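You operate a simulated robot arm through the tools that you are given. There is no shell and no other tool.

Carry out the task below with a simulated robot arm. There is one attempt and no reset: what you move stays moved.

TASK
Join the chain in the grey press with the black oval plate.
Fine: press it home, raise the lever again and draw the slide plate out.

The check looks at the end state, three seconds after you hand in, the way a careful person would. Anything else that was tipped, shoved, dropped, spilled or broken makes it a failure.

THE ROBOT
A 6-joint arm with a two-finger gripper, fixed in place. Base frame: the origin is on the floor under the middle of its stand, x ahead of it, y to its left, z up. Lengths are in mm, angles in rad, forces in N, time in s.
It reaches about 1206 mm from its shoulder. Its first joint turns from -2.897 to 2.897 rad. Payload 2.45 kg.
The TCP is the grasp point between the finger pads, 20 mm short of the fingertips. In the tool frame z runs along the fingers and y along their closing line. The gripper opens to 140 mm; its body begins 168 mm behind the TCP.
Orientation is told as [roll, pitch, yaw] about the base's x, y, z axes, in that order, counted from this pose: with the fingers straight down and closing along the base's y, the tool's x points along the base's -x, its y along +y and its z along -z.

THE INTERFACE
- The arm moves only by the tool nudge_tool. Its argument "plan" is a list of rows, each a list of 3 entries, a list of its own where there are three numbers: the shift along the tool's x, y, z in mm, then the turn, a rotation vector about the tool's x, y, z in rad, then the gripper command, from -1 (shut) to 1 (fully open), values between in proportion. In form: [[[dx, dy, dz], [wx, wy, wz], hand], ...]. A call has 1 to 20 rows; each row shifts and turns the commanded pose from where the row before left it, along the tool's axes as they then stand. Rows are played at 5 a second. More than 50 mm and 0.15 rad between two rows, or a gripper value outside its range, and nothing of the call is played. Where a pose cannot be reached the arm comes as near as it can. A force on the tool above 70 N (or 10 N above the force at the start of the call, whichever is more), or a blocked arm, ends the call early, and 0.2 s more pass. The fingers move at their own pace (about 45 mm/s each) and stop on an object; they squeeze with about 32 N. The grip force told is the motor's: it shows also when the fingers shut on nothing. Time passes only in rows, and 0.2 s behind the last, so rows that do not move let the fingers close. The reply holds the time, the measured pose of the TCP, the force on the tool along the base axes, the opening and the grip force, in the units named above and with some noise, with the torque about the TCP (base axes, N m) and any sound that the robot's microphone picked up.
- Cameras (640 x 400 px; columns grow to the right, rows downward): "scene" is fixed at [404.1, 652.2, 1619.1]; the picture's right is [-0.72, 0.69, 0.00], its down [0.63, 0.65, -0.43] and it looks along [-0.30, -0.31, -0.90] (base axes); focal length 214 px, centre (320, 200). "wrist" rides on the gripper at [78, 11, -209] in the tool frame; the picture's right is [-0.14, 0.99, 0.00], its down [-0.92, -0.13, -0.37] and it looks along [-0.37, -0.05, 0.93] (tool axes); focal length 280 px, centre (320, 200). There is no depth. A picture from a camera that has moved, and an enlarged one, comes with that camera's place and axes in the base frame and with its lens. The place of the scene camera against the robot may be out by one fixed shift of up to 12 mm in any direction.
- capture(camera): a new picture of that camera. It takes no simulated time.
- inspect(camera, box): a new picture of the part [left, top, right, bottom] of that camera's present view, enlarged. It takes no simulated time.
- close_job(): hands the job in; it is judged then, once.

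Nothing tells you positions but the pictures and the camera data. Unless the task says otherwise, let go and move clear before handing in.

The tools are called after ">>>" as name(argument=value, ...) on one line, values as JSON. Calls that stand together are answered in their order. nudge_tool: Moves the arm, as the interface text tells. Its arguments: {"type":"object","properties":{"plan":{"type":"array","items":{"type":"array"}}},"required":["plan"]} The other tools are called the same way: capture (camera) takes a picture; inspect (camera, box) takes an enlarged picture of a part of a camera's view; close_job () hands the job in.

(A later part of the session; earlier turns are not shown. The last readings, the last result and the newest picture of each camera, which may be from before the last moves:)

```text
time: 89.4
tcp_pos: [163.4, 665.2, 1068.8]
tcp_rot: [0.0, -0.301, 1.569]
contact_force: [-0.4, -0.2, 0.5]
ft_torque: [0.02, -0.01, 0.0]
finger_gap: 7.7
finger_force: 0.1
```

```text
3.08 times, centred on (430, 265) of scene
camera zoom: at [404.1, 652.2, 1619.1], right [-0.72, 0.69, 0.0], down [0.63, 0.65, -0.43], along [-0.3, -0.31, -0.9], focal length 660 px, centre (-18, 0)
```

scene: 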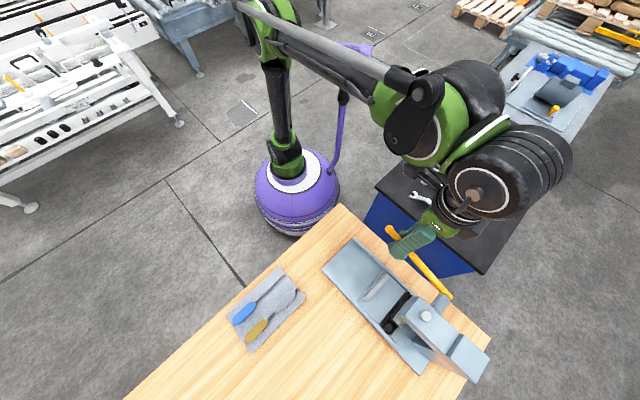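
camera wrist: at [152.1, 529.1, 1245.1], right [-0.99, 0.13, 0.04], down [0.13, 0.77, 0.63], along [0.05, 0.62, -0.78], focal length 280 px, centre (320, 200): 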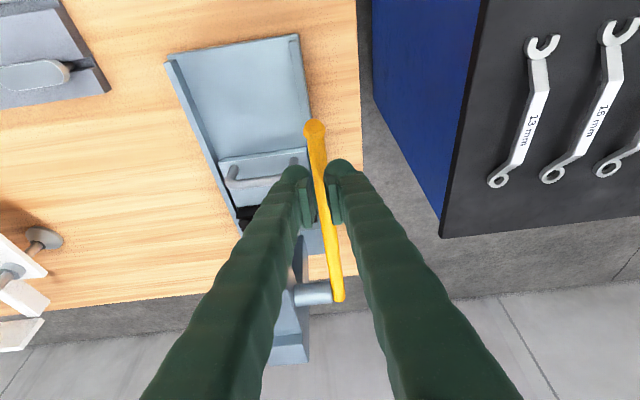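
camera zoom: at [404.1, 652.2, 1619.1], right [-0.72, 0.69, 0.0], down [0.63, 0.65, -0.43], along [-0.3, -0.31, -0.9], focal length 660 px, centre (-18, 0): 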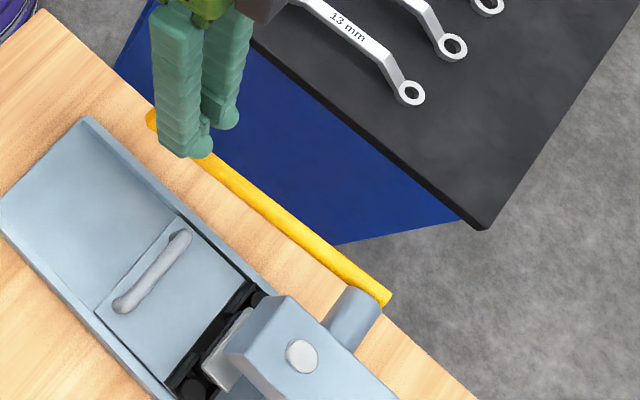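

>>> nudge_tool(plan=[[[4.1, 0, 12], [0, 0, 0], -0.886], [[4.1, 0, 12], [0, 0, 0], -0.886], [[0, 0, 0], [0, 0, 0], -0.886]])

>>> nudge_tool(plan=[[[0, 0, 3], [0, 0, 0], -0.886], [[0, 0, 3], [0, 0, 0], -0.886], [[0, 0, 3], [0, 0, 0], -0.886], [[0, 0, 0], [0, 0, 0], -0.886]])

>>> inspect(camera="wrist", box=[270, 100, 370, 240])

>>> inspect(camera="scene", box=[370, 210, 450, 290])

```text
time: 90.2
tcp_pos: [164.2, 664.6, 1043.2]
tcp_rot: [0.0, -0.303, 1.569]
contact_force: [-0.3, 0.9, -0.4]
ft_torque: [-0.01, 0.02, 0.02]
finger_gap: 8.1
finger_force: 0.1
```

```text
time: 91.2
tcp_pos: [164.6, 667.9, 1032.6]
tcp_rot: [-0.002, -0.301, 1.569]
contact_force: [0.3, -0.7, 0.3]
ft_torque: [0.01, 0.02, 0.02]
finger_gap: 8.0
finger_force: 0.0
```

```text
2.86 times, centred on (320, 170) of wrist
camera zoom: at [152.2, 530.8, 1211.3], right [-0.99, 0.13, 0.04], down [0.13, 0.77, 0.63], along [0.05, 0.62, -0.78], focal length 801 px, centre (320, 286)
```

zoom: 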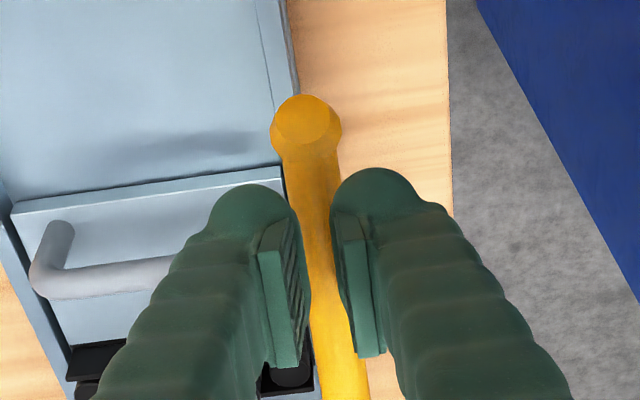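

```text
5.00 times, centred on (410, 250) of scene
camera zoom: at [404.1, 652.2, 1619.1], right [-0.72, 0.69, 0.0], down [0.63, 0.65, -0.43], along [-0.3, -0.31, -0.9], focal length 1072 px, centre (-130, -50)
```

zoom: 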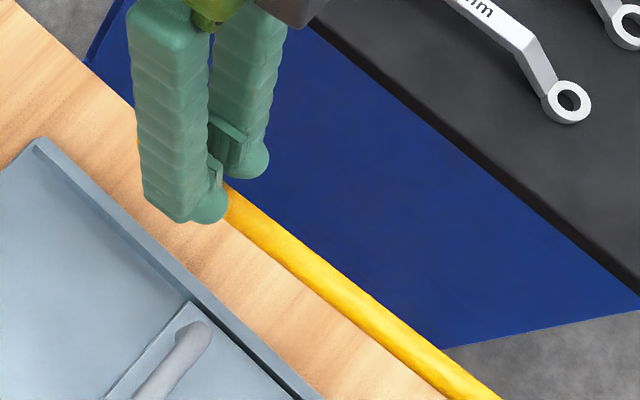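

>>> nudge_tool(plan=[[[0, 0, 3], [0, 0, 0], -0.886], [[0, 0, 3], [0, 0, 0], -0.886], [[0, 0, 0], [0, 0, 0], -0.886]])

>>> nudge_tool(plan=[[[0, 0, 2], [0, 0, 0], -0.886], [[0, 0, 2], [0, 0, 0], -0.886], [[0, 0, 0], [0, 0, 0], -0.886]])

>>> nudge_tool(plan=[[[0, 0, 2], [0, 0, 0], -0.886], [[0, 0, 2], [0, 0, 0], -0.886], [[0, 0, 0], [0, 0, 0], -0.886]])

>>> inspect(camera="wrist", box=[270, 100, 370, 240])

```text
time: 92.0
tcp_pos: [164.2, 669.5, 1029.3]
tcp_rot: [0.003, -0.302, 1.568]
contact_force: [-0.4, -0.1, -0.2]
ft_torque: [-0.05, -0.03, -0.05]
finger_gap: 7.6
finger_force: 0.0
```

```text
time: 92.8
tcp_pos: [163.9, 670.7, 1025.4]
tcp_rot: [0.001, -0.302, 1.569]
contact_force: [-0.2, 0.7, -0.3]
ft_torque: [-0.02, -0.01, -0.02]
finger_gap: 8.0
finger_force: 0.2
```

```text
time: 93.6
tcp_pos: [164.3, 671.6, 1022.8]
tcp_rot: [0.0, -0.301, 1.57]
contact_force: [-1.7, -1.2, 2.9]
ft_torque: [-0.02, 0.05, -0.02]
finger_gap: 9.2
finger_force: 1.0
```

```text
2.86 times, centred on (320, 170) of wrist
camera zoom: at [152.0, 535.0, 1198.0], right [-0.99, 0.13, 0.04], down [0.13, 0.77, 0.63], along [0.05, 0.62, -0.78], focal length 801 px, centre (320, 286)
```

zoom: 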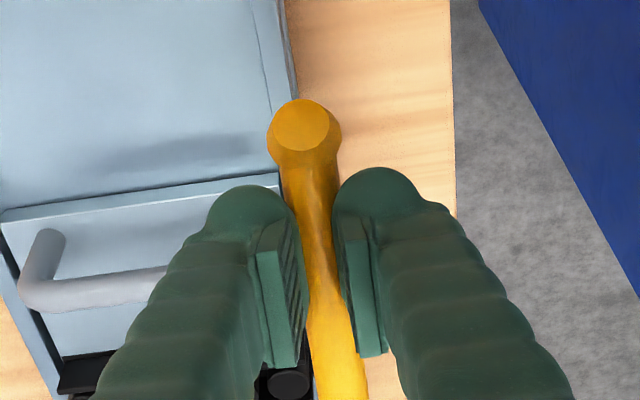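

The bar is wedging the 8 mm notch open, so I'll back off a few millimetres, close the fingers fully and push with the closed tips instead.

>>> nudge_tool(plan=[[[0, 0, -3], [0, 0, 0], -0.886], [[0, 0, -3], [0, 0, 0], -1], [[0, 0, 0], [0, 0, 0], -1], [[0, 0, 0], [0, 0, 0], -1], [[0, 0, 3], [0, 0, 0], -1], [[0, 0, 2], [0, 0, 0], -1], [[0, 0, 0], [0, 0, 0], -1]])

>>> nudge_tool(plan=[[[0, 0, 2], [0, 0, 0], -1], [[0, 0, 2], [0, 0, 0], -1], [[0, 0, 0], [0, 0, 0], -1]])

>>> inspect(camera="wrist", box=[270, 100, 370, 240])

```text
time: 95.2
tcp_pos: [163.4, 669.8, 1024.2]
tcp_rot: [0.0, -0.304, 1.569]
contact_force: [-0.4, -4.7, 34.7]
ft_torque: [-0.29, 0.06, -0.02]
finger_gap: 6.0
finger_force: 29.9
```

```text
time: 95.7
tcp_pos: [164.0, 671.5, 1023.4]
tcp_rot: [0.001, -0.304, 1.569]
contact_force: [-2.1, -13.6, 38.0]
ft_torque: [-0.51, 0.12, 0.03]
finger_gap: 6.3
finger_force: 30.1
stopped in row 2: the force on the tool passed its limit at 75 N (the readings are from after the stop); the commanded pose is now the measured one
```

```text
2.86 times, centred on (320, 170) of wrist
camera zoom: at [151.8, 533.5, 1199.6], right [-0.99, 0.13, 0.04], down [0.13, 0.77, 0.63], along [0.05, 0.63, -0.78], focal length 801 px, centre (320, 286)
```

zoom: 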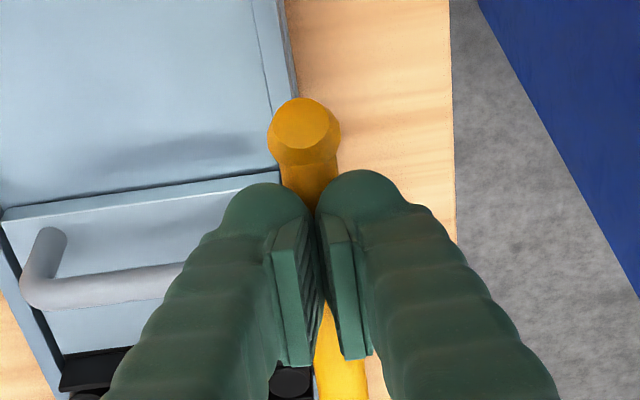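

The force hit 75 N without the lever moving, so I must find out whether the ram is already at its stop. Looking closely at ram and plate.

>>> inspect(camera="scene", box=[388, 290, 428, 330])

>>> inspect(camera="scene", box=[370, 220, 470, 330])

>>> capture(camera="wrist")

```text
10.00 times, centred on (408, 310) of scene
camera zoom: at [404.1, 652.2, 1619.1], right [-0.72, 0.69, 0.0], down [0.63, 0.65, -0.43], along [-0.3, -0.31, -0.9], focal length 2145 px, centre (-560, -900)
```

zoom: 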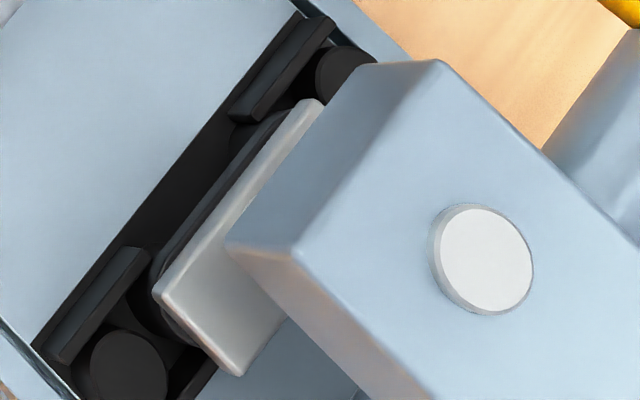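

```text
3.64 times, centred on (420, 275) of scene
camera zoom: at [404.1, 652.2, 1619.1], right [-0.72, 0.69, 0.0], down [0.63, 0.65, -0.43], along [-0.3, -0.31, -0.9], focal length 780 px, centre (-44, -73)
```

zoom: 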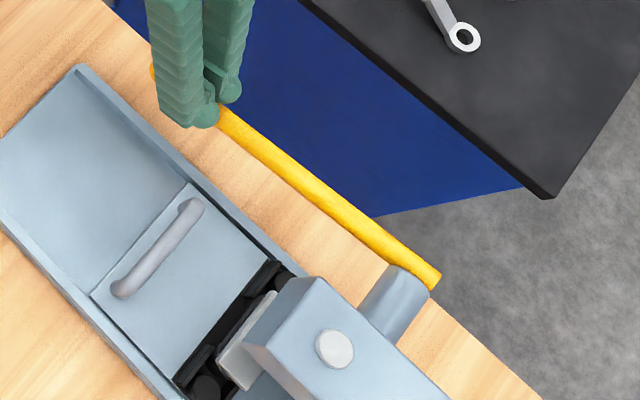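

```text
taken
camera wrist: at [151.8, 533.5, 1199.6], right [-0.99, 0.13, 0.04], down [0.13, 0.77, 0.63], along [0.05, 0.63, -0.78], focal length 280 px, centre (320, 200)
```

wrist: 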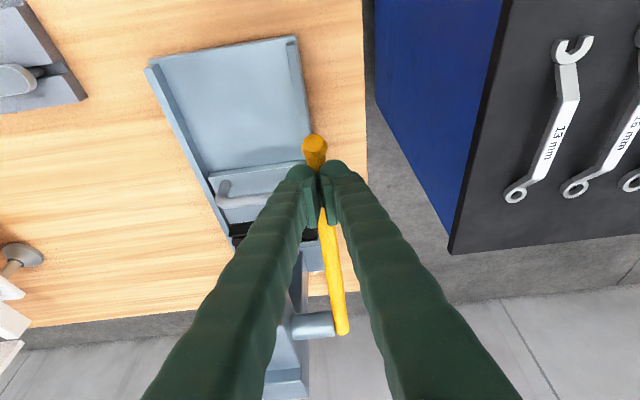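

With 75 N at nearly 195 mm of lever arm and no further motion, the ram is on a hard stop, most likely the plate seated. I'll now back off, straighten up, re-grip the lever and raise it, then inspect the seated height after drawing the slide.

>>> nudge_tool(plan=[[[0, 0, -15], [0, 0, 0], -1], [[0, 0, -25], [0, 0, 0], -1], [[0, 0, -15], [0, 0, 0], -1], [[-10, 0, 0], [0, 0.1, 0], -0.35], [[-10, 0, 0], [0, 0.1, 0], -0.35], [[-8, 0, 0], [0, 0.1, 0], -0.35], [[0, 0, 0], [0, 0, 0], -0.35]])

>>> capture(camera="wrist")

>>> inspect(camera="scene", box=[370, 210, 470, 330])

```text
time: 97.3
tcp_pos: [163.2, 683.9, 1079.3]
tcp_rot: [-0.001, -0.004, 1.567]
contact_force: [-0.2, 1.5, 0.3]
ft_torque: [0.03, 0.01, 0.03]
finger_gap: 45.4
finger_force: 0.0
```

```text
taken
camera wrist: at [152.1, 604.9, 1288.4], right [-0.99, 0.14, 0.0], down [0.13, 0.92, 0.37], along [0.05, 0.37, -0.93], focal length 280 px, centre (320, 200)
```

wrist: 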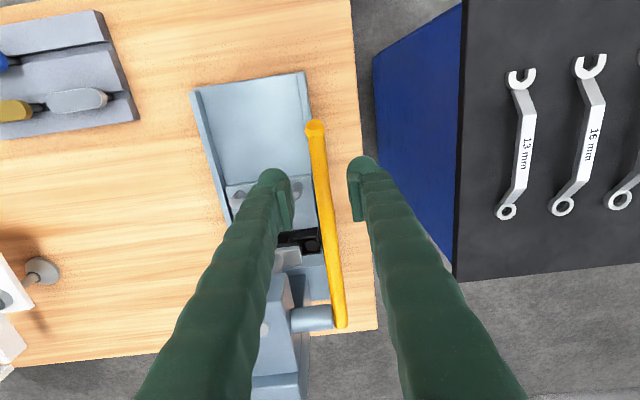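

```text
3.33 times, centred on (420, 270) of scene
camera zoom: at [404.1, 652.2, 1619.1], right [-0.72, 0.69, 0.0], down [0.63, 0.65, -0.43], along [-0.3, -0.31, -0.9], focal length 715 px, centre (-13, -33)
```

zoom: 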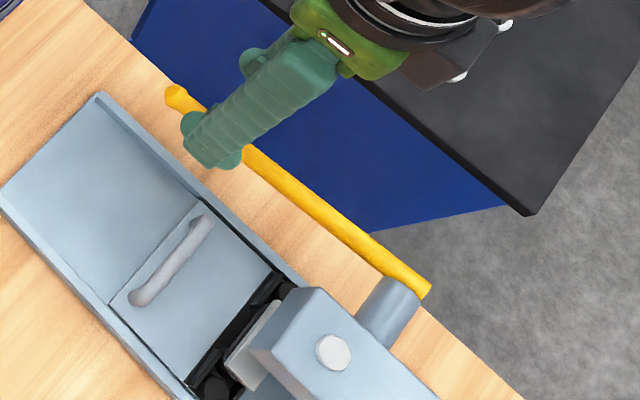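

>>> inspect(camera="wrist", box=[260, 215, 340, 290])

>>> inspect(camera="wrist", box=[285, 100, 365, 340])

```text
5.33 times, centred on (300, 252) of wrist
camera zoom: at [152.1, 604.9, 1288.4], right [-0.99, 0.14, 0.0], down [0.13, 0.92, 0.37], along [0.05, 0.37, -0.93], focal length 1495 px, centre (427, -80)
```

zoom: 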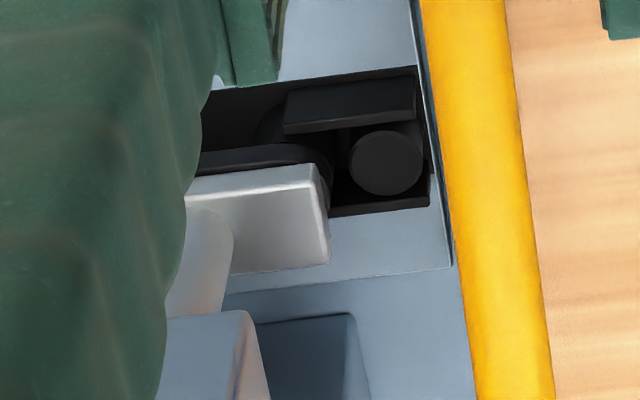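

```text
1.67 times, centred on (325, 220) of wrist
camera zoom: at [152.1, 604.9, 1288.4], right [-0.99, 0.14, 0.0], down [0.13, 0.92, 0.37], along [0.05, 0.37, -0.93], focal length 467 px, centre (312, 167)
```

zoom: 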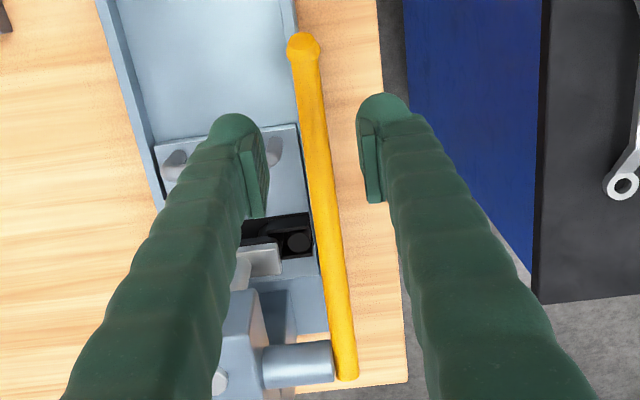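

The ram bar sits right down on the plate. Now I'll re-grip the lever bar for raising it.

>>> nudge_tool(plan=[[[-6, -0.8, 0], [0, 0, 0], -0.35], [[0, 0, 25], [0, 0, 0], -0.35], [[0, 0, 25], [0, 0, 0], -0.35], [[0, 0, 23], [0, 0, 0], -0.35], [[0, 0, 0], [0, 0, 0], -0.35]])

>>> nudge_tool(plan=[[[0, 0, 0], [0, 0, 0], -0.6], [[0, 0, 0], [0, 0, 0], -0.75], [[0, 0, 0], [0, 0, 0], -0.9], [[0, 0, 0], [0, 0, 0], -1], [[0, 0, 0], [0, 0, 0], -1]])

>>> inspect(camera="wrist", box=[260, 100, 380, 250])

```text
time: 98.5
tcp_pos: [165.0, 690.2, 1007.1]
tcp_rot: [0.0, -0.004, 1.568]
contact_force: [0.2, -0.1, 0.5]
ft_torque: [0.0, -0.04, 0.02]
finger_gap: 45.4
finger_force: 0.1
```

```text
time: 99.7
tcp_pos: [164.3, 688.9, 1007.1]
tcp_rot: [0.0, -0.005, 1.569]
contact_force: [-9.0, -1.8, -1.2]
ft_torque: [-0.1, 0.06, -0.1]
finger_gap: 14.4
finger_force: 40.4
```

```text
2.67 times, centred on (320, 175) of wrist
camera zoom: at [152.0, 611.2, 1216.2], right [-0.99, 0.14, 0.0], down [0.13, 0.92, 0.37], along [0.05, 0.37, -0.93], focal length 748 px, centre (320, 267)
```

zoom: 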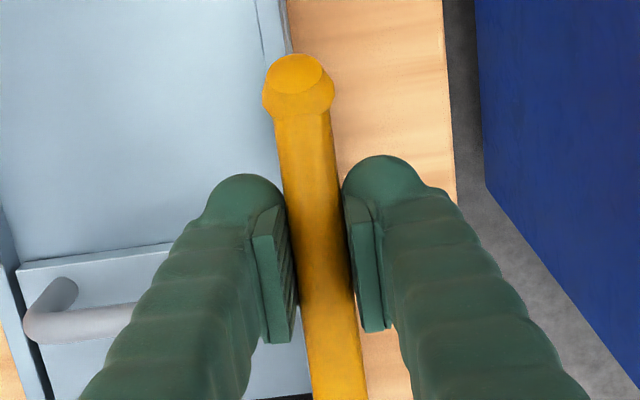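

>>> nudge_tool(plan=[[[0.95, 0.3, -6.4], [0, 0, 0], -1], [[0.95, 0, -6.4], [0, 0, 0], -1], [[0.4, 0, -5.75], [0, 0, 0], -1], [[0.4, 0, -5.75], [0, 0, 0], -1], [[0, 0, 0], [0, 0, 0], -1]])

>>> inspect(camera="scene", box=[370, 210, 470, 330])

>>> inspect(camera="wrist", box=[260, 100, 380, 250])

```text
time: 100.9
tcp_pos: [164.0, 686.4, 1031.1]
tcp_rot: [-0.001, -0.003, 1.569]
contact_force: [-12.0, -0.2, -4.6]
ft_torque: [-0.39, 0.06, -0.02]
finger_gap: 13.0
finger_force: 39.6
```

```text
3.33 times, centred on (420, 270) of scene
camera zoom: at [404.1, 652.2, 1619.1], right [-0.72, 0.69, 0.0], down [0.63, 0.65, -0.43], along [-0.3, -0.31, -0.9], focal length 715 px, centre (-13, -33)
```

zoom: 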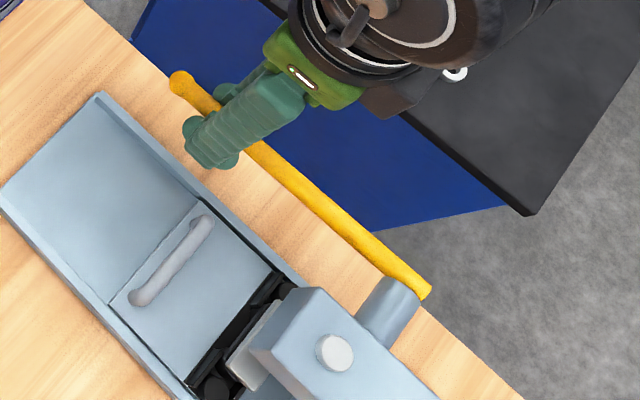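

```text
2.67 times, centred on (320, 175) of wrist
camera zoom: at [151.9, 608.6, 1240.3], right [-0.99, 0.14, 0.0], down [0.13, 0.92, 0.37], along [0.05, 0.37, -0.93], focal length 748 px, centre (320, 267)
```

zoom: 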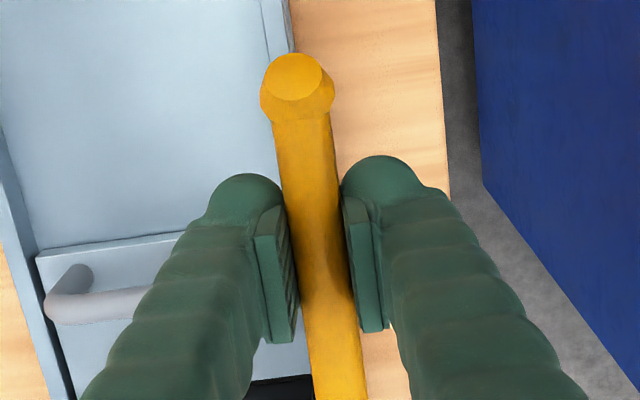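

>>> nudge_tool(plan=[[[0, 0.6, -5.8], [0, 0, 0], -1], [[0, 0, -5.8], [0, 0, 0], -1], [[-0.4, 0, -5.75], [0, 0, 0], -1], [[-0.4, 0, -5.75], [0, 0, 0], -1], [[-0.8, 0, -5.7], [0, 0, 0], -1], [[-0.8, 0, -5.7], [0, 0, 0], -1], [[-1.2, 0, -5.65], [0, 0, 0], -1], [[-1.2, 0, -5.65], [0, 0, 0], -1], [[0, 0, 0], [0, 0, 0], -1]])

>>> inspect(camera="scene", box=[370, 200, 480, 330])

>>> inspect(camera="wrist", box=[260, 100, 380, 250])

```text
time: 102.9
tcp_pos: [165.2, 693.2, 1076.5]
tcp_rot: [0.0, -0.003, 1.568]
contact_force: [-8.7, 0.1, -5.9]
ft_torque: [-0.57, 0.05, 0.21]
finger_gap: 12.7
finger_force: 39.1
```

```text
3.08 times, centred on (425, 265) of scene
camera zoom: at [404.1, 652.2, 1619.1], right [-0.72, 0.69, 0.0], down [0.63, 0.65, -0.43], along [-0.3, -0.31, -0.9], focal length 660 px, centre (-3, 0)
```

zoom: 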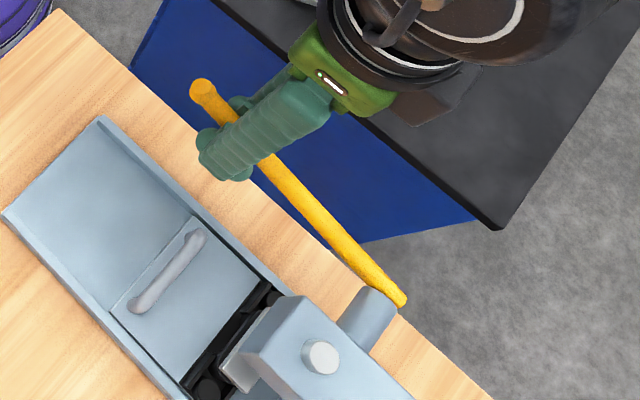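

```text
2.67 times, centred on (320, 175) of wrist
camera zoom: at [151.8, 613.3, 1286.0], right [-0.99, 0.14, 0.0], down [0.13, 0.92, 0.37], along [0.05, 0.37, -0.93], focal length 748 px, centre (320, 267)
```

zoom: 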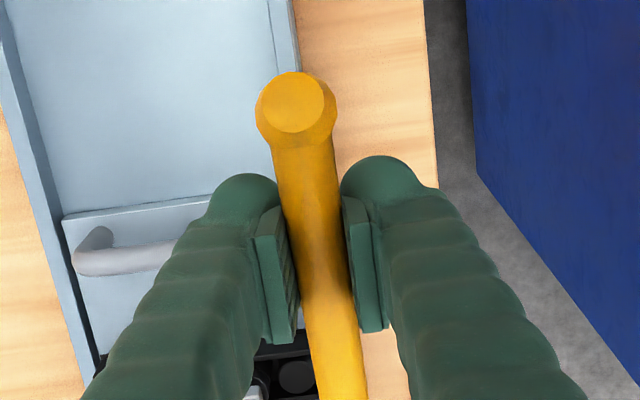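

>>> nudge_tool(plan=[[[-1.6, 0.4, -5.55], [0, 0, 0], -1], [[-1.6, 0, -5.55], [0, 0, 0], -1], [[-1.95, 0, -5.4], [0, 0, 0], -1], [[-1.95, 0, -5.4], [0, 0, 0], -1], [[-2.35, 0, -5.25], [0, 0, 0], -1], [[-2.35, 0, -5.25], [0, 0, 0], -1], [[-2.7, 0, -5.1], [0, 0, 0], -1], [[-2.7, 0, -5.1], [0, 0, 0], -1], [[0, 0, 0], [0, 0, 0], -1]])

>>> nudge_tool(plan=[[[-3.05, 0, -4.9], [0, 0, 0], -1], [[-3.05, 0, -4.9], [0, 0, 0], -1], [[-3.4, 0, -4.65], [0, 0, 0], -1], [[-3.4, 0, -4.65], [0, 0, 0], -1], [[-3.7, 0, -4.4], [0, 0, 0], -1], [[0, 0, 0], [0, 0, 0], -1]])

>>> inspect(camera="scene", box=[370, 200, 480, 330])

>>> inspect(camera="wrist", box=[260, 100, 380, 250])

```text
time: 104.9
tcp_pos: [165.4, 709.4, 1120.3]
tcp_rot: [0.0, -0.005, 1.568]
contact_force: [-4.4, 2.0, -7.8]
ft_torque: [-0.56, 0.06, 0.1]
finger_gap: 12.2
finger_force: 39.5
```

```text
time: 106.3
tcp_pos: [163.6, 724.5, 1141.5]
tcp_rot: [0.0, -0.003, 1.568]
contact_force: [-6.1, -17.8, -47.2]
ft_torque: [-0.97, -0.01, 0.07]
finger_gap: 12.4
finger_force: 38.6
```

```text
3.08 times, centred on (425, 265) of scene
camera zoom: at [404.1, 652.2, 1619.1], right [-0.72, 0.69, 0.0], down [0.63, 0.65, -0.43], along [-0.3, -0.31, -0.9], focal length 660 px, centre (-3, 0)
```

zoom: 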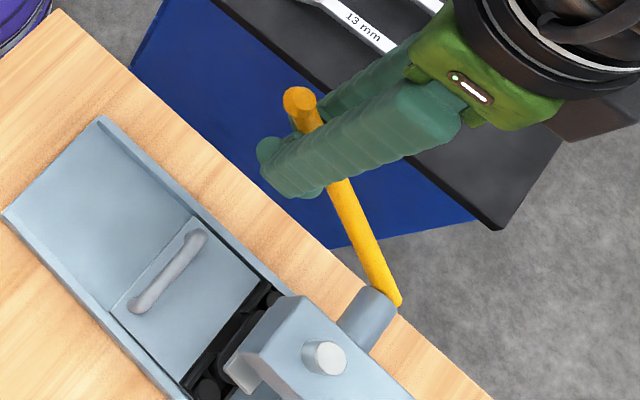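

```text
2.67 times, centred on (320, 175) of wrist
camera zoom: at [151.9, 646.5, 1350.9], right [-0.99, 0.14, 0.0], down [0.13, 0.92, 0.37], along [0.05, 0.37, -0.93], focal length 748 px, centre (320, 267)
```

zoom: 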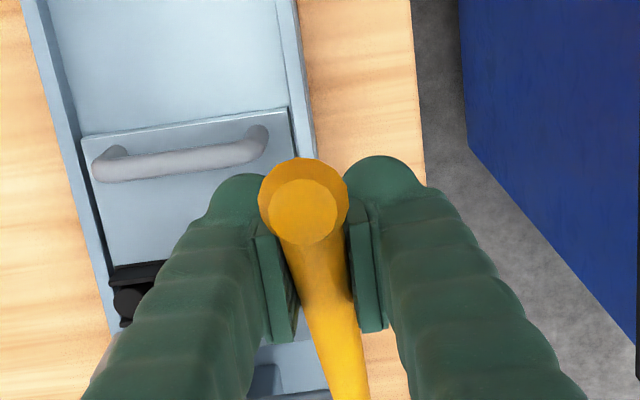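

The lever is back at its original raised position (the knob matches its starting pixel, and it's now against its upper stop). I'll relax the pull, open and rise clear.

>>> nudge_tool(plan=[[[0.6, 0, 1.6], [0, 0, 0], -1], [[0, 0, 0], [0, 0, 0], -0.7], [[0, 0, 0], [0, 0, 0], -0.4], [[0, 0, 0], [0, 0, 0], -0.14], [[0, 0, 0], [0, 0, 0], -0.14]])

>>> inspect(camera="scene", box=[370, 200, 480, 330])

>>> nudge_tool(plan=[[[0, 0, -25], [0, 0, 0], -0.14], [[0, 0, -30], [0, 0, 0], -0.14], [[0, 0, -35], [0, 0, 0], -0.14], [[0, 0, -20], [0, 0, 0], -0.14], [[33, -17.3, 0], [0, 0, 0], -0.14], [[33, -17.3, 0], [0, 0, 0], -0.14], [[33, -17.3, 0], [0, 0, 0], -0.14], [[33, -17.3, 0], [0, 0, 0], 0], [[0, 0, 0], [0, 0, 0], 1], [[0, 0, 0], [0, 0, 0], 1], [[0, 0, 0], [0, 0, 0], 1]])

>>> capture(camera="wrist")

>>> capture(camera="scene")

```text
time: 107.5
tcp_pos: [163.2, 724.8, 1141.4]
tcp_rot: [-0.001, -0.003, 1.567]
contact_force: [0.2, 0.5, 0.2]
ft_torque: [-0.01, 0.0, 0.0]
finger_gap: 60.1
finger_force: 0.1
```

```text
3.08 times, centred on (425, 265) of scene
camera zoom: at [404.1, 652.2, 1619.1], right [-0.72, 0.69, 0.0], down [0.63, 0.65, -0.43], along [-0.3, -0.31, -0.9], focal length 660 px, centre (-3, 0)
```

zoom: 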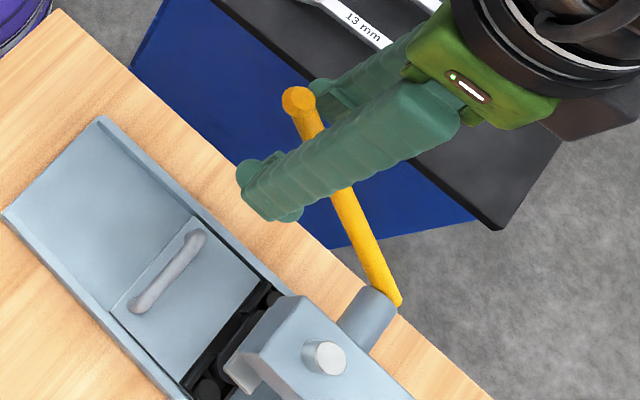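

```text
time: 109.9
tcp_pos: [232.0, 591.9, 1251.0]
tcp_rot: [0.001, -0.003, 1.566]
contact_force: [0.6, 0.6, -0.4]
ft_torque: [-0.02, 0.02, -0.02]
finger_gap: 139.9
finger_force: 0.2
```

```text
taken
camera wrist: at [220.9, 513.2, 1460.3], right [-0.99, 0.14, 0.0], down [0.13, 0.92, 0.37], along [0.05, 0.37, -0.93], focal length 280 px, centre (320, 200)
```

wrist: 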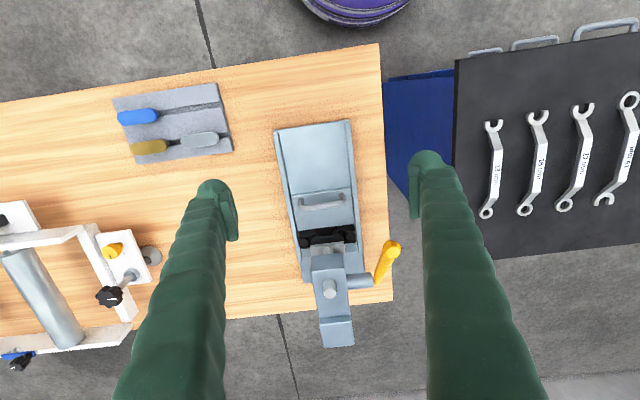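

```text
taken
```

scene: 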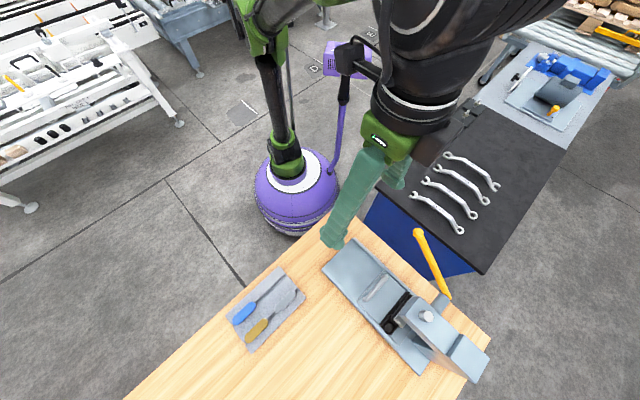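

The lever is up and clear. Now I turn back to yaw π and return to the slide handle to draw the slide out.

>>> nudge_tool(plan=[[[0, 0, 0], [0, 0, -0.1428], 0], [[0, 0, 0], [0, 0, -0.1428], -0.5], [[0, 0, 0], [0, 0, -0.1428], -0.5], [[0, 0, 0], [0, 0, -0.1428], -0.5], [[0, 0, 0], [0, 0, -0.1428], -0.5], [[0, 0, 0], [0, 0, -0.1428], -0.5], [[0, 0, 0], [0, 0, -0.1428], -0.5], [[0, 0, 0], [0, 0, -0.1428], -0.5], [[0, 0, 0], [0, 0, -0.1428], -0.5], [[0, 0, 0], [0, 0, -0.1428], -0.5], [[0, 0, 0], [0, 0, -0.1428], -0.5], [[30, -35, 0], [0, 0, 0], -0.5], [[30, -35, 0], [0, 0, 0], -0.5], [[0, -36, 30], [0, -0.1, 0], -0.5], [[0, -38, 30], [0, -0.1, 0], -0.5], [[0, 0, 40], [0, -0.1, 0], -0.5], [[0, 0, 0], [0, 0, 0], -0.5]])

>>> capture(camera="wrist")

>>> inspect(camera="wrist", box=[200, 90, 350, 200])

```text
time: 113.5
tcp_pos: [283.6, 736.2, 1150.7]
tcp_rot: [-0.004, -0.3, 3.14]
contact_force: [-0.2, 0.0, 0.2]
ft_torque: [-0.01, 0.02, -0.02]
finger_gap: 34.9
finger_force: 0.0
```

```text
taken
camera wrist: at [417.9, 724.8, 1328.7], right [-0.13, -0.99, 0.04], down [-0.77, 0.13, 0.63], along [-0.62, 0.05, -0.78], focal length 280 px, centre (320, 200)
```

wrist: 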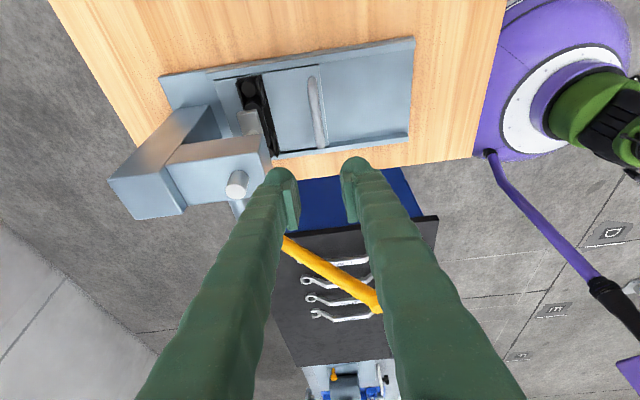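

```text
3.64 times, centred on (275, 145) of wrist
camera zoom: at [417.9, 724.8, 1328.7], right [-0.13, -0.99, 0.04], down [-0.77, 0.13, 0.63], along [-0.62, 0.05, -0.78], focal length 1020 px, centre (484, 400)
```

zoom: 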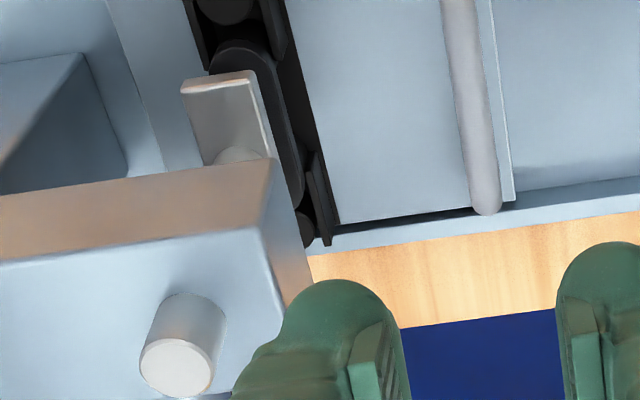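

>>> nudge_tool(plan=[[[20, 0, 15], [0, 0, 0], -0.5], [[20.2, 0, 15], [0, 0, 0], -0.5], [[0, 0, 35], [0, 0, 0], -0.5], [[0, 0, 35], [0, 0, 0], -0.5], [[0, 0, 35], [0, 0, 0], -0.5], [[0, 0, 35], [0, 0, 0], -0.5], [[0, 0, 0], [0, 0, 0], -0.5]])

>>> capture(camera="wrist")

>>> inspect(camera="wrist", box=[150, 90, 350, 230])

```text
time: 115.1
tcp_pos: [269.9, 736.0, 978.8]
tcp_rot: [-0.003, -0.301, 3.14]
contact_force: [-0.1, 0.8, -0.9]
ft_torque: [0.03, -0.01, 0.0]
finger_gap: 35.0
finger_force: 0.0
```

```text
taken
camera wrist: at [405.7, 725.3, 1155.5], right [-0.13, -0.99, 0.04], down [-0.77, 0.13, 0.62], along [-0.62, 0.05, -0.78], focal length 280 px, centre (320, 200)
```

wrist: 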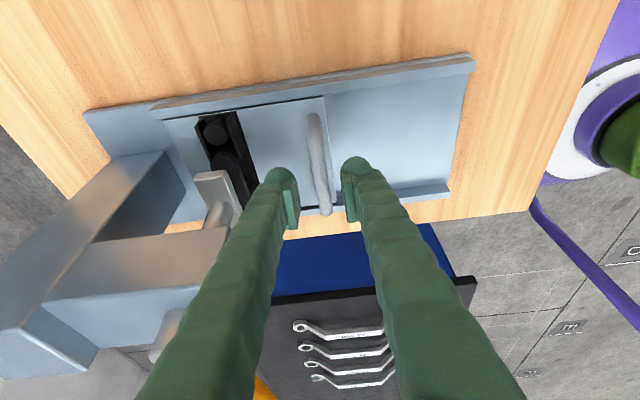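

```text
2.86 times, centred on (250, 160) of wrist
camera zoom: at [405.7, 725.3, 1155.5], right [-0.13, -0.99, 0.04], down [-0.77, 0.13, 0.62], along [-0.62, 0.05, -0.78], focal length 801 px, centre (520, 314)
```

zoom: 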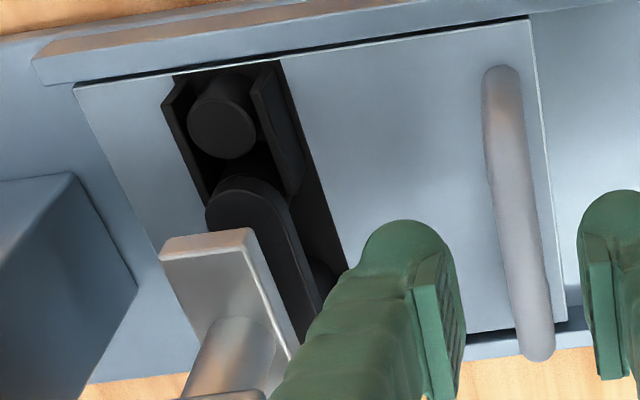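

>>> nudge_tool(plan=[[[1.2, -0.2, 27.5], [0, 0, 0], -0.5], [[1.2, -0.2, 27.5], [0, 0, 0], -0.5], [[0, 0, 0], [0, 0, 0], -0.5], [[0, 0, 0], [0, 0, 0], -0.7], [[0, 0, 0], [0, 0, 0], -0.85], [[0, 0, 0], [0, 0, 0], -1], [[0, 0, 0], [0, 0, 0], -1], [[0, 0, 0], [0, 0, 0], -1]])

>>> capture(camera="wrist")

```text
time: 116.9
tcp_pos: [256.7, 737.4, 924.6]
tcp_rot: [-0.004, -0.3, 3.139]
contact_force: [-0.3, 1.3, -1.3]
ft_torque: [-0.02, -0.04, 0.16]
finger_gap: 9.1
finger_force: 36.6
```

```text
taken
camera wrist: at [391.6, 726.4, 1101.4], right [-0.13, -0.99, 0.04], down [-0.77, 0.13, 0.62], along [-0.62, 0.05, -0.78], focal length 280 px, centre (320, 200)
```

wrist: 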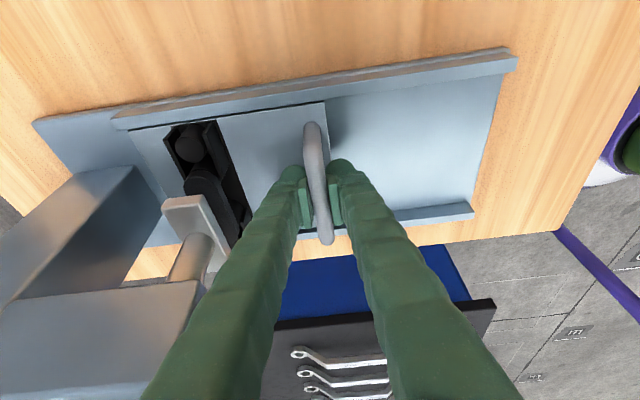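

Gripped. Drawing the slide out again in stages.

>>> nudge_tool(plan=[[[0, 6, 0], [0, 0, 0], -1], [[0, 9, 0], [0, 0, 0], -1], [[0, 9, 0], [0, 0, 0], -1], [[0, 9, 0], [0, 0, 0], -1], [[0, 9, 0], [0, 0, 0], -1], [[0, 0, 0], [0, 0, 0], -1]])

>>> nudge_tool(plan=[[[0, 9, 0], [0, 0, 0], -1], [[0, 9, 0], [0, 0, 0], -1], [[0, 9, 0], [0, 0, 0], -1], [[0, 9, 0], [0, 0, 0], -1], [[0, 0, 0], [0, 0, 0], -1]])

>>> capture(camera="wrist")

```text
time: 118.3
tcp_pos: [255.0, 696.3, 924.9]
tcp_rot: [-0.003, -0.301, 3.139]
contact_force: [-7.5, -0.2, -5.4]
ft_torque: [0.01, -0.11, 0.18]
finger_gap: 8.9
finger_force: 36.6
```

```text
time: 119.5
tcp_pos: [257.1, 658.7, 923.8]
tcp_rot: [-0.001, -0.301, 3.139]
contact_force: [-11.5, -1.7, -15.1]
ft_torque: [-0.02, -0.21, 0.19]
finger_gap: 9.0
finger_force: 36.9
```

```text
taken
camera wrist: at [391.7, 647.6, 1101.5], right [-0.13, -0.99, 0.04], down [-0.77, 0.13, 0.62], along [-0.62, 0.05, -0.78], focal length 280 px, centre (320, 200)
```

wrist: 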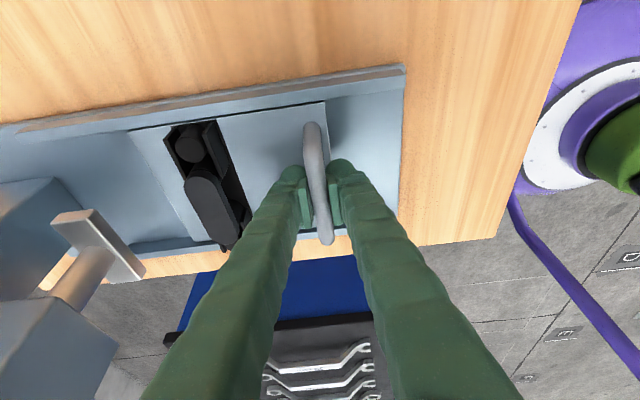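

>>> nudge_tool(plan=[[[0, 0, 0.6], [0, 0, 0], -1], [[0, 9, 0], [0, 0, 0], -1], [[0, 9, 0], [0, 0, 0], -1], [[0, 9, 0], [0, 0, 0], -1], [[0, 9, 0], [0, 0, 0], -1], [[0, 6, 0], [0, 0, 0], -1], [[0, 0, 0], [0, 0, 0], -1]])

>>> capture(camera="wrist")

>>> inspect(camera="wrist", box=[120, 90, 350, 260])

>>> inspect(camera="wrist", box=[155, 110, 260, 260])

```text
time: 121.1
tcp_pos: [255.5, 617.1, 925.1]
tcp_rot: [-0.004, -0.299, 3.139]
contact_force: [1.6, -0.9, 26.3]
ft_torque: [0.02, 0.32, 0.17]
finger_gap: 8.9
finger_force: 36.7
```

```text
taken
camera wrist: at [391.7, 604.6, 1101.3], right [-0.13, -0.99, 0.04], down [-0.77, 0.13, 0.62], along [-0.62, 0.06, -0.78], focal length 280 px, centre (320, 200)
```

wrist: 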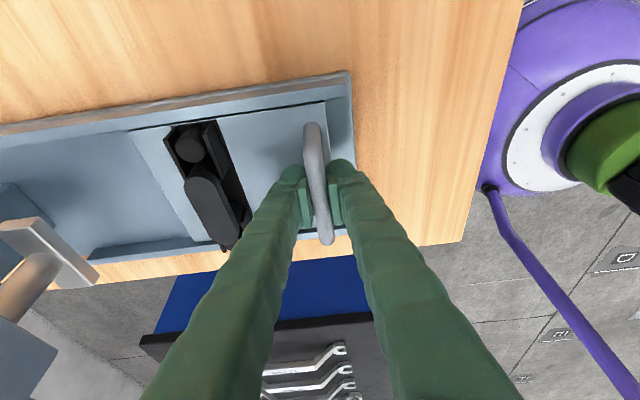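

```text
2.35 times, centred on (235, 175) of wrist
camera zoom: at [391.7, 604.6, 1101.3], right [-0.13, -0.99, 0.04], down [-0.77, 0.13, 0.62], along [-0.62, 0.06, -0.78], focal length 660 px, centre (520, 259)
```

zoom: 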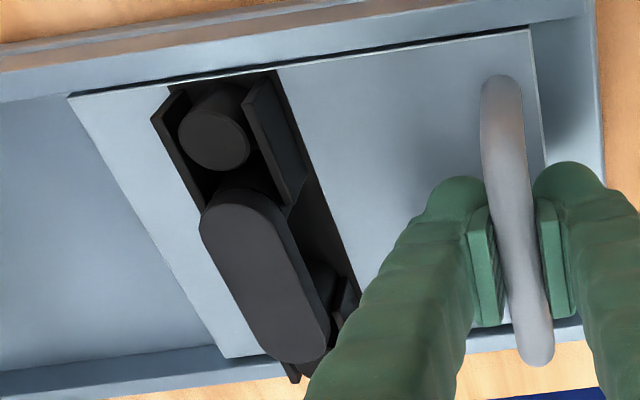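

```text
2.67 times, centred on (208, 185) of wrist
camera zoom: at [391.7, 604.6, 1101.3], right [-0.13, -0.99, 0.04], down [-0.77, 0.13, 0.62], along [-0.62, 0.06, -0.78], focal length 748 px, centre (620, 240)
```

zoom: 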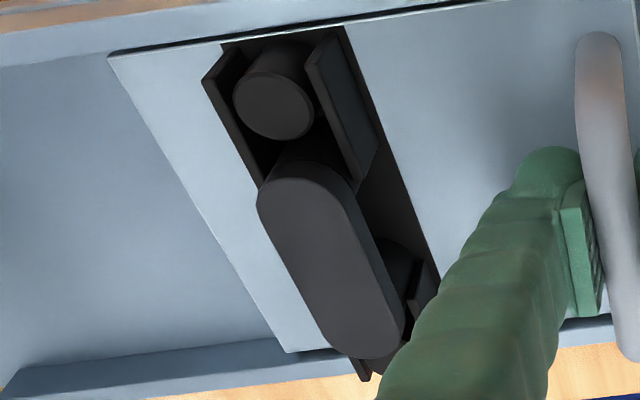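

The slide is out. I'll look closely at the joint between plate and bushings for any remaining gap.

>>> inspect(camera="wrist", box=[175, 145, 225, 195])

>>> inspect(camera="wrist", box=[205, 185, 255, 250])

```text
8.00 times, centred on (200, 170) of wrist
camera zoom: at [391.7, 604.6, 1101.3], right [-0.13, -0.99, 0.04], down [-0.77, 0.13, 0.62], along [-0.62, 0.06, -0.78], focal length 2243 px, centre (1280, 440)
```

zoom: 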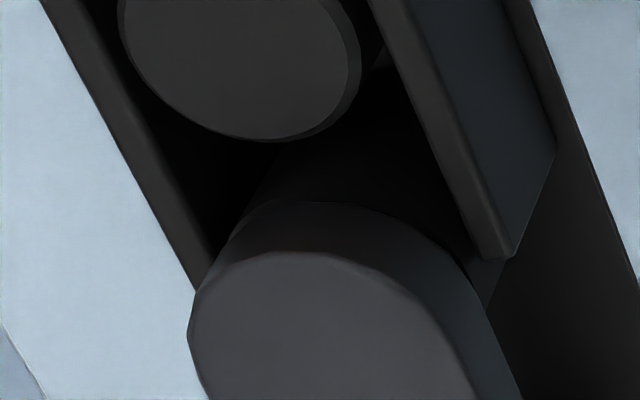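

```text
6.15 times, centred on (230, 218) of wrist
camera zoom: at [391.7, 604.6, 1101.3], right [-0.13, -0.99, 0.04], down [-0.77, 0.13, 0.62], along [-0.62, 0.06, -0.78], focal length 1726 px, centre (874, 92)
```

zoom: 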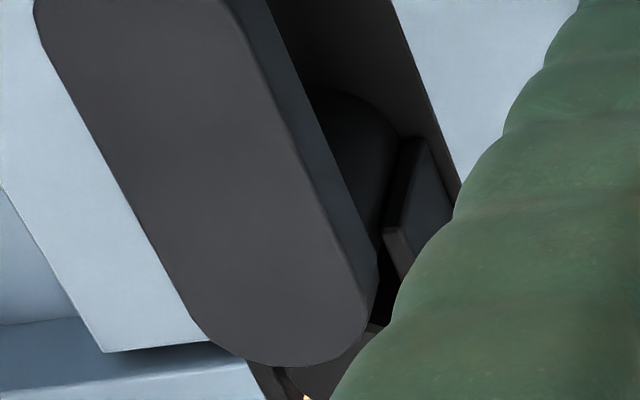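

No gap is visible from here, but I want a flatter view to be sure. I'll release the handle, back off and look at the joint from the side.

>>> nudge_tool(plan=[[[0, 0, 0], [0, 0, 0], -0.8], [[0, 0, 0], [0, 0, 0], -0.5], [[0, 0, 0], [0, 0, 0], -0.5], [[0, 0, 0], [0, 0, 0], -0.5]])

>>> nudge_tool(plan=[[[0, 0, -30], [0, 0, 0], -0.5], [[0, 0, -30], [0, 0, 0], -0.5], [[0, 0, -30], [0, 0, 0], -0.5], [[0, 0, -30], [0, 0, 0], -0.5], [[0, 0, 0], [0, -0.117, 0], 0.5], [[0, 0, 0], [0, -0.117, 0], 0.5], [[0, 0, 0], [0, -0.117, 0], 0.5], [[26.2, -20.8, -10.5], [0, 0, 0], 0.5], [[26.2, -20.8, -10.5], [0, 0, 0], 0.5], [[26.2, -20.8, -10.5], [0, 0, 0], 0.5], [[26.2, -20.8, -10.5], [0, 0, 0], 0.5], [[0, 0, 0], [0, 0, 0], 0.5]])

>>> capture(camera="wrist")

>>> capture(camera="scene")

```text
time: 122.1
tcp_pos: [257.1, 616.2, 923.2]
tcp_rot: [-0.004, -0.299, 3.14]
contact_force: [-0.2, 0.4, 0.9]
ft_torque: [-0.02, 0.0, 0.02]
finger_gap: 34.8
finger_force: 0.1
```

```text
time: 124.7
tcp_pos: [400.7, 699.1, 1008.4]
tcp_rot: [-0.004, -0.652, 3.141]
contact_force: [-0.2, -0.2, 0.0]
ft_torque: [0.01, -0.01, 0.01]
finger_gap: 105.1
finger_force: 0.0
```

```text
taken
camera wrist: at [588.8, 687.7, 1128.1], right [-0.11, -0.99, 0.08], down [-0.51, 0.13, 0.85], along [-0.85, 0.05, -0.52], focal length 280 px, centre (320, 200)
```

wrist: 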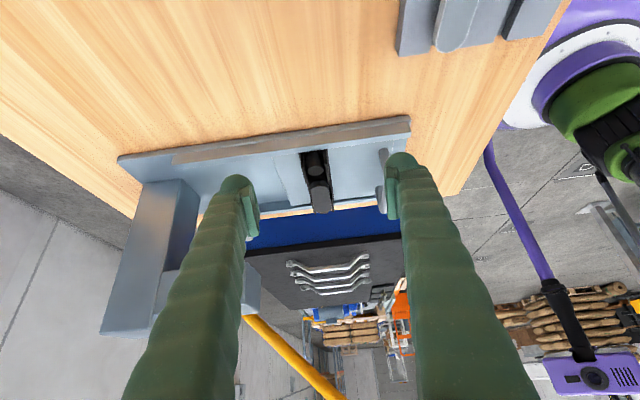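

```text
taken
```

scene: 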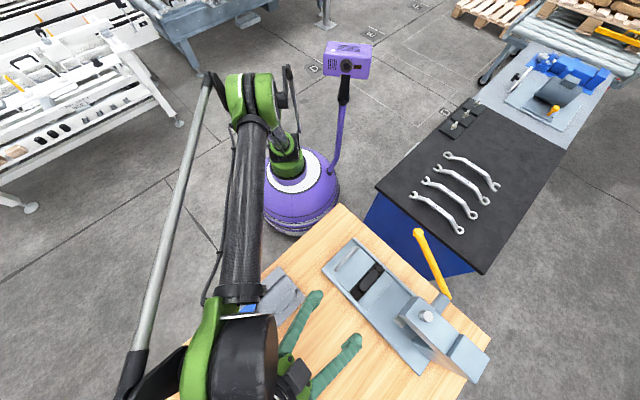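

>>> inspect(camera="wrist", box=[285, 140, 350, 220])

>>> inspect(camera="wrist", box=[298, 155, 338, 190])

>>> inspect(camera="scene", box=[330, 235, 450, 340])

```text
5.00 times, centred on (318, 180) of wrist
camera zoom: at [588.8, 687.7, 1128.1], right [-0.11, -0.99, 0.08], down [-0.51, 0.13, 0.85], along [-0.85, 0.05, -0.52], focal length 1402 px, centre (332, 300)
```

zoom: 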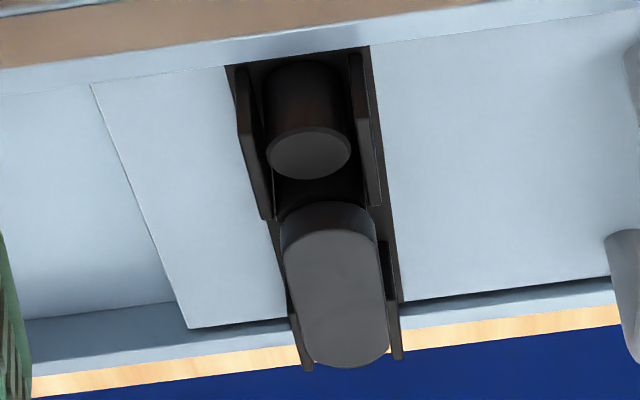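

```text
11.43 times, centred on (318, 172) of wrist
camera zoom: at [588.8, 687.7, 1128.1], right [-0.11, -0.99, 0.08], down [-0.51, 0.13, 0.85], along [-0.85, 0.05, -0.52], focal length 3204 px, centre (343, 514)
```

zoom: 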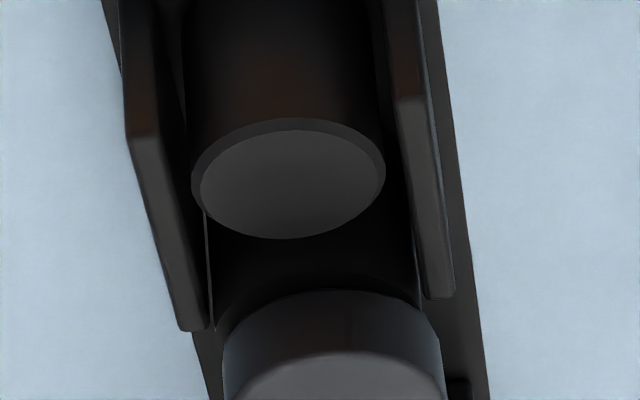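

```text
3.81 times, centred on (390, 288) of scene
camera zoom: at [404.1, 652.2, 1619.1], right [-0.72, 0.69, 0.0], down [0.63, 0.65, -0.43], along [-0.3, -0.31, -0.9], focal length 817 px, centre (53, -133)
```

zoom: 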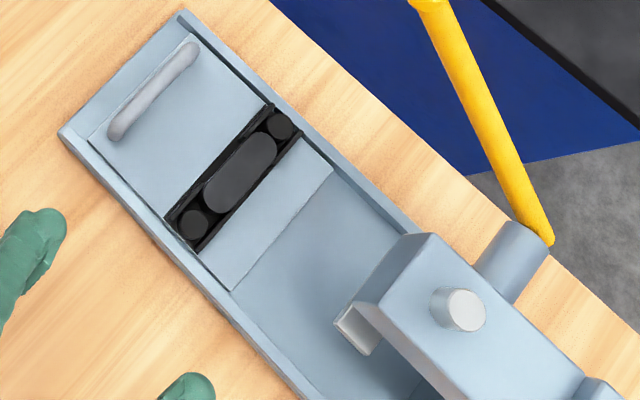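

>>> inspect(camera="wrist", box=[308, 168, 332, 184])

>>> inspect(camera="wrist", box=[330, 180, 350, 210])

```text
16.00 times, centred on (320, 176) of wrist
camera zoom: at [588.8, 687.7, 1128.1], right [-0.11, -0.99, 0.08], down [-0.51, 0.13, 0.85], along [-0.85, 0.05, -0.52], focal length 4486 px, centre (320, 584)
```

zoom: 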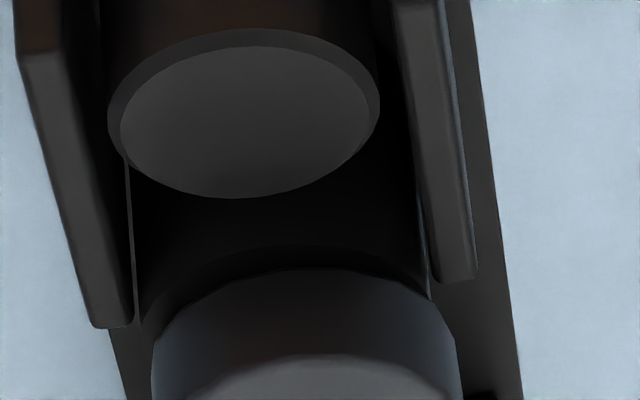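

```text
13.33 times, centred on (340, 195) of wrist
camera zoom: at [588.8, 687.7, 1128.1], right [-0.11, -0.99, 0.08], down [-0.51, 0.13, 0.85], along [-0.85, 0.05, -0.52], focal length 3738 px, centre (53, 267)
```

zoom: 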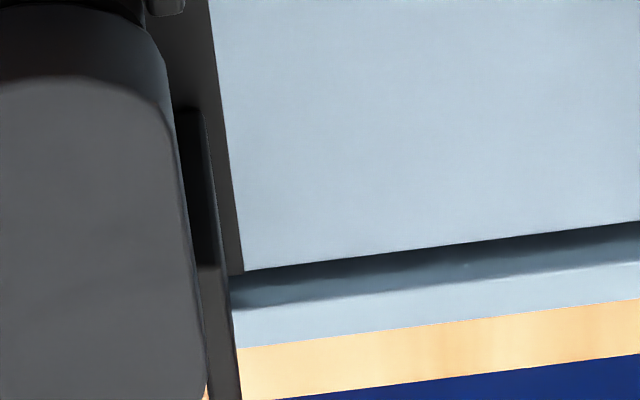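

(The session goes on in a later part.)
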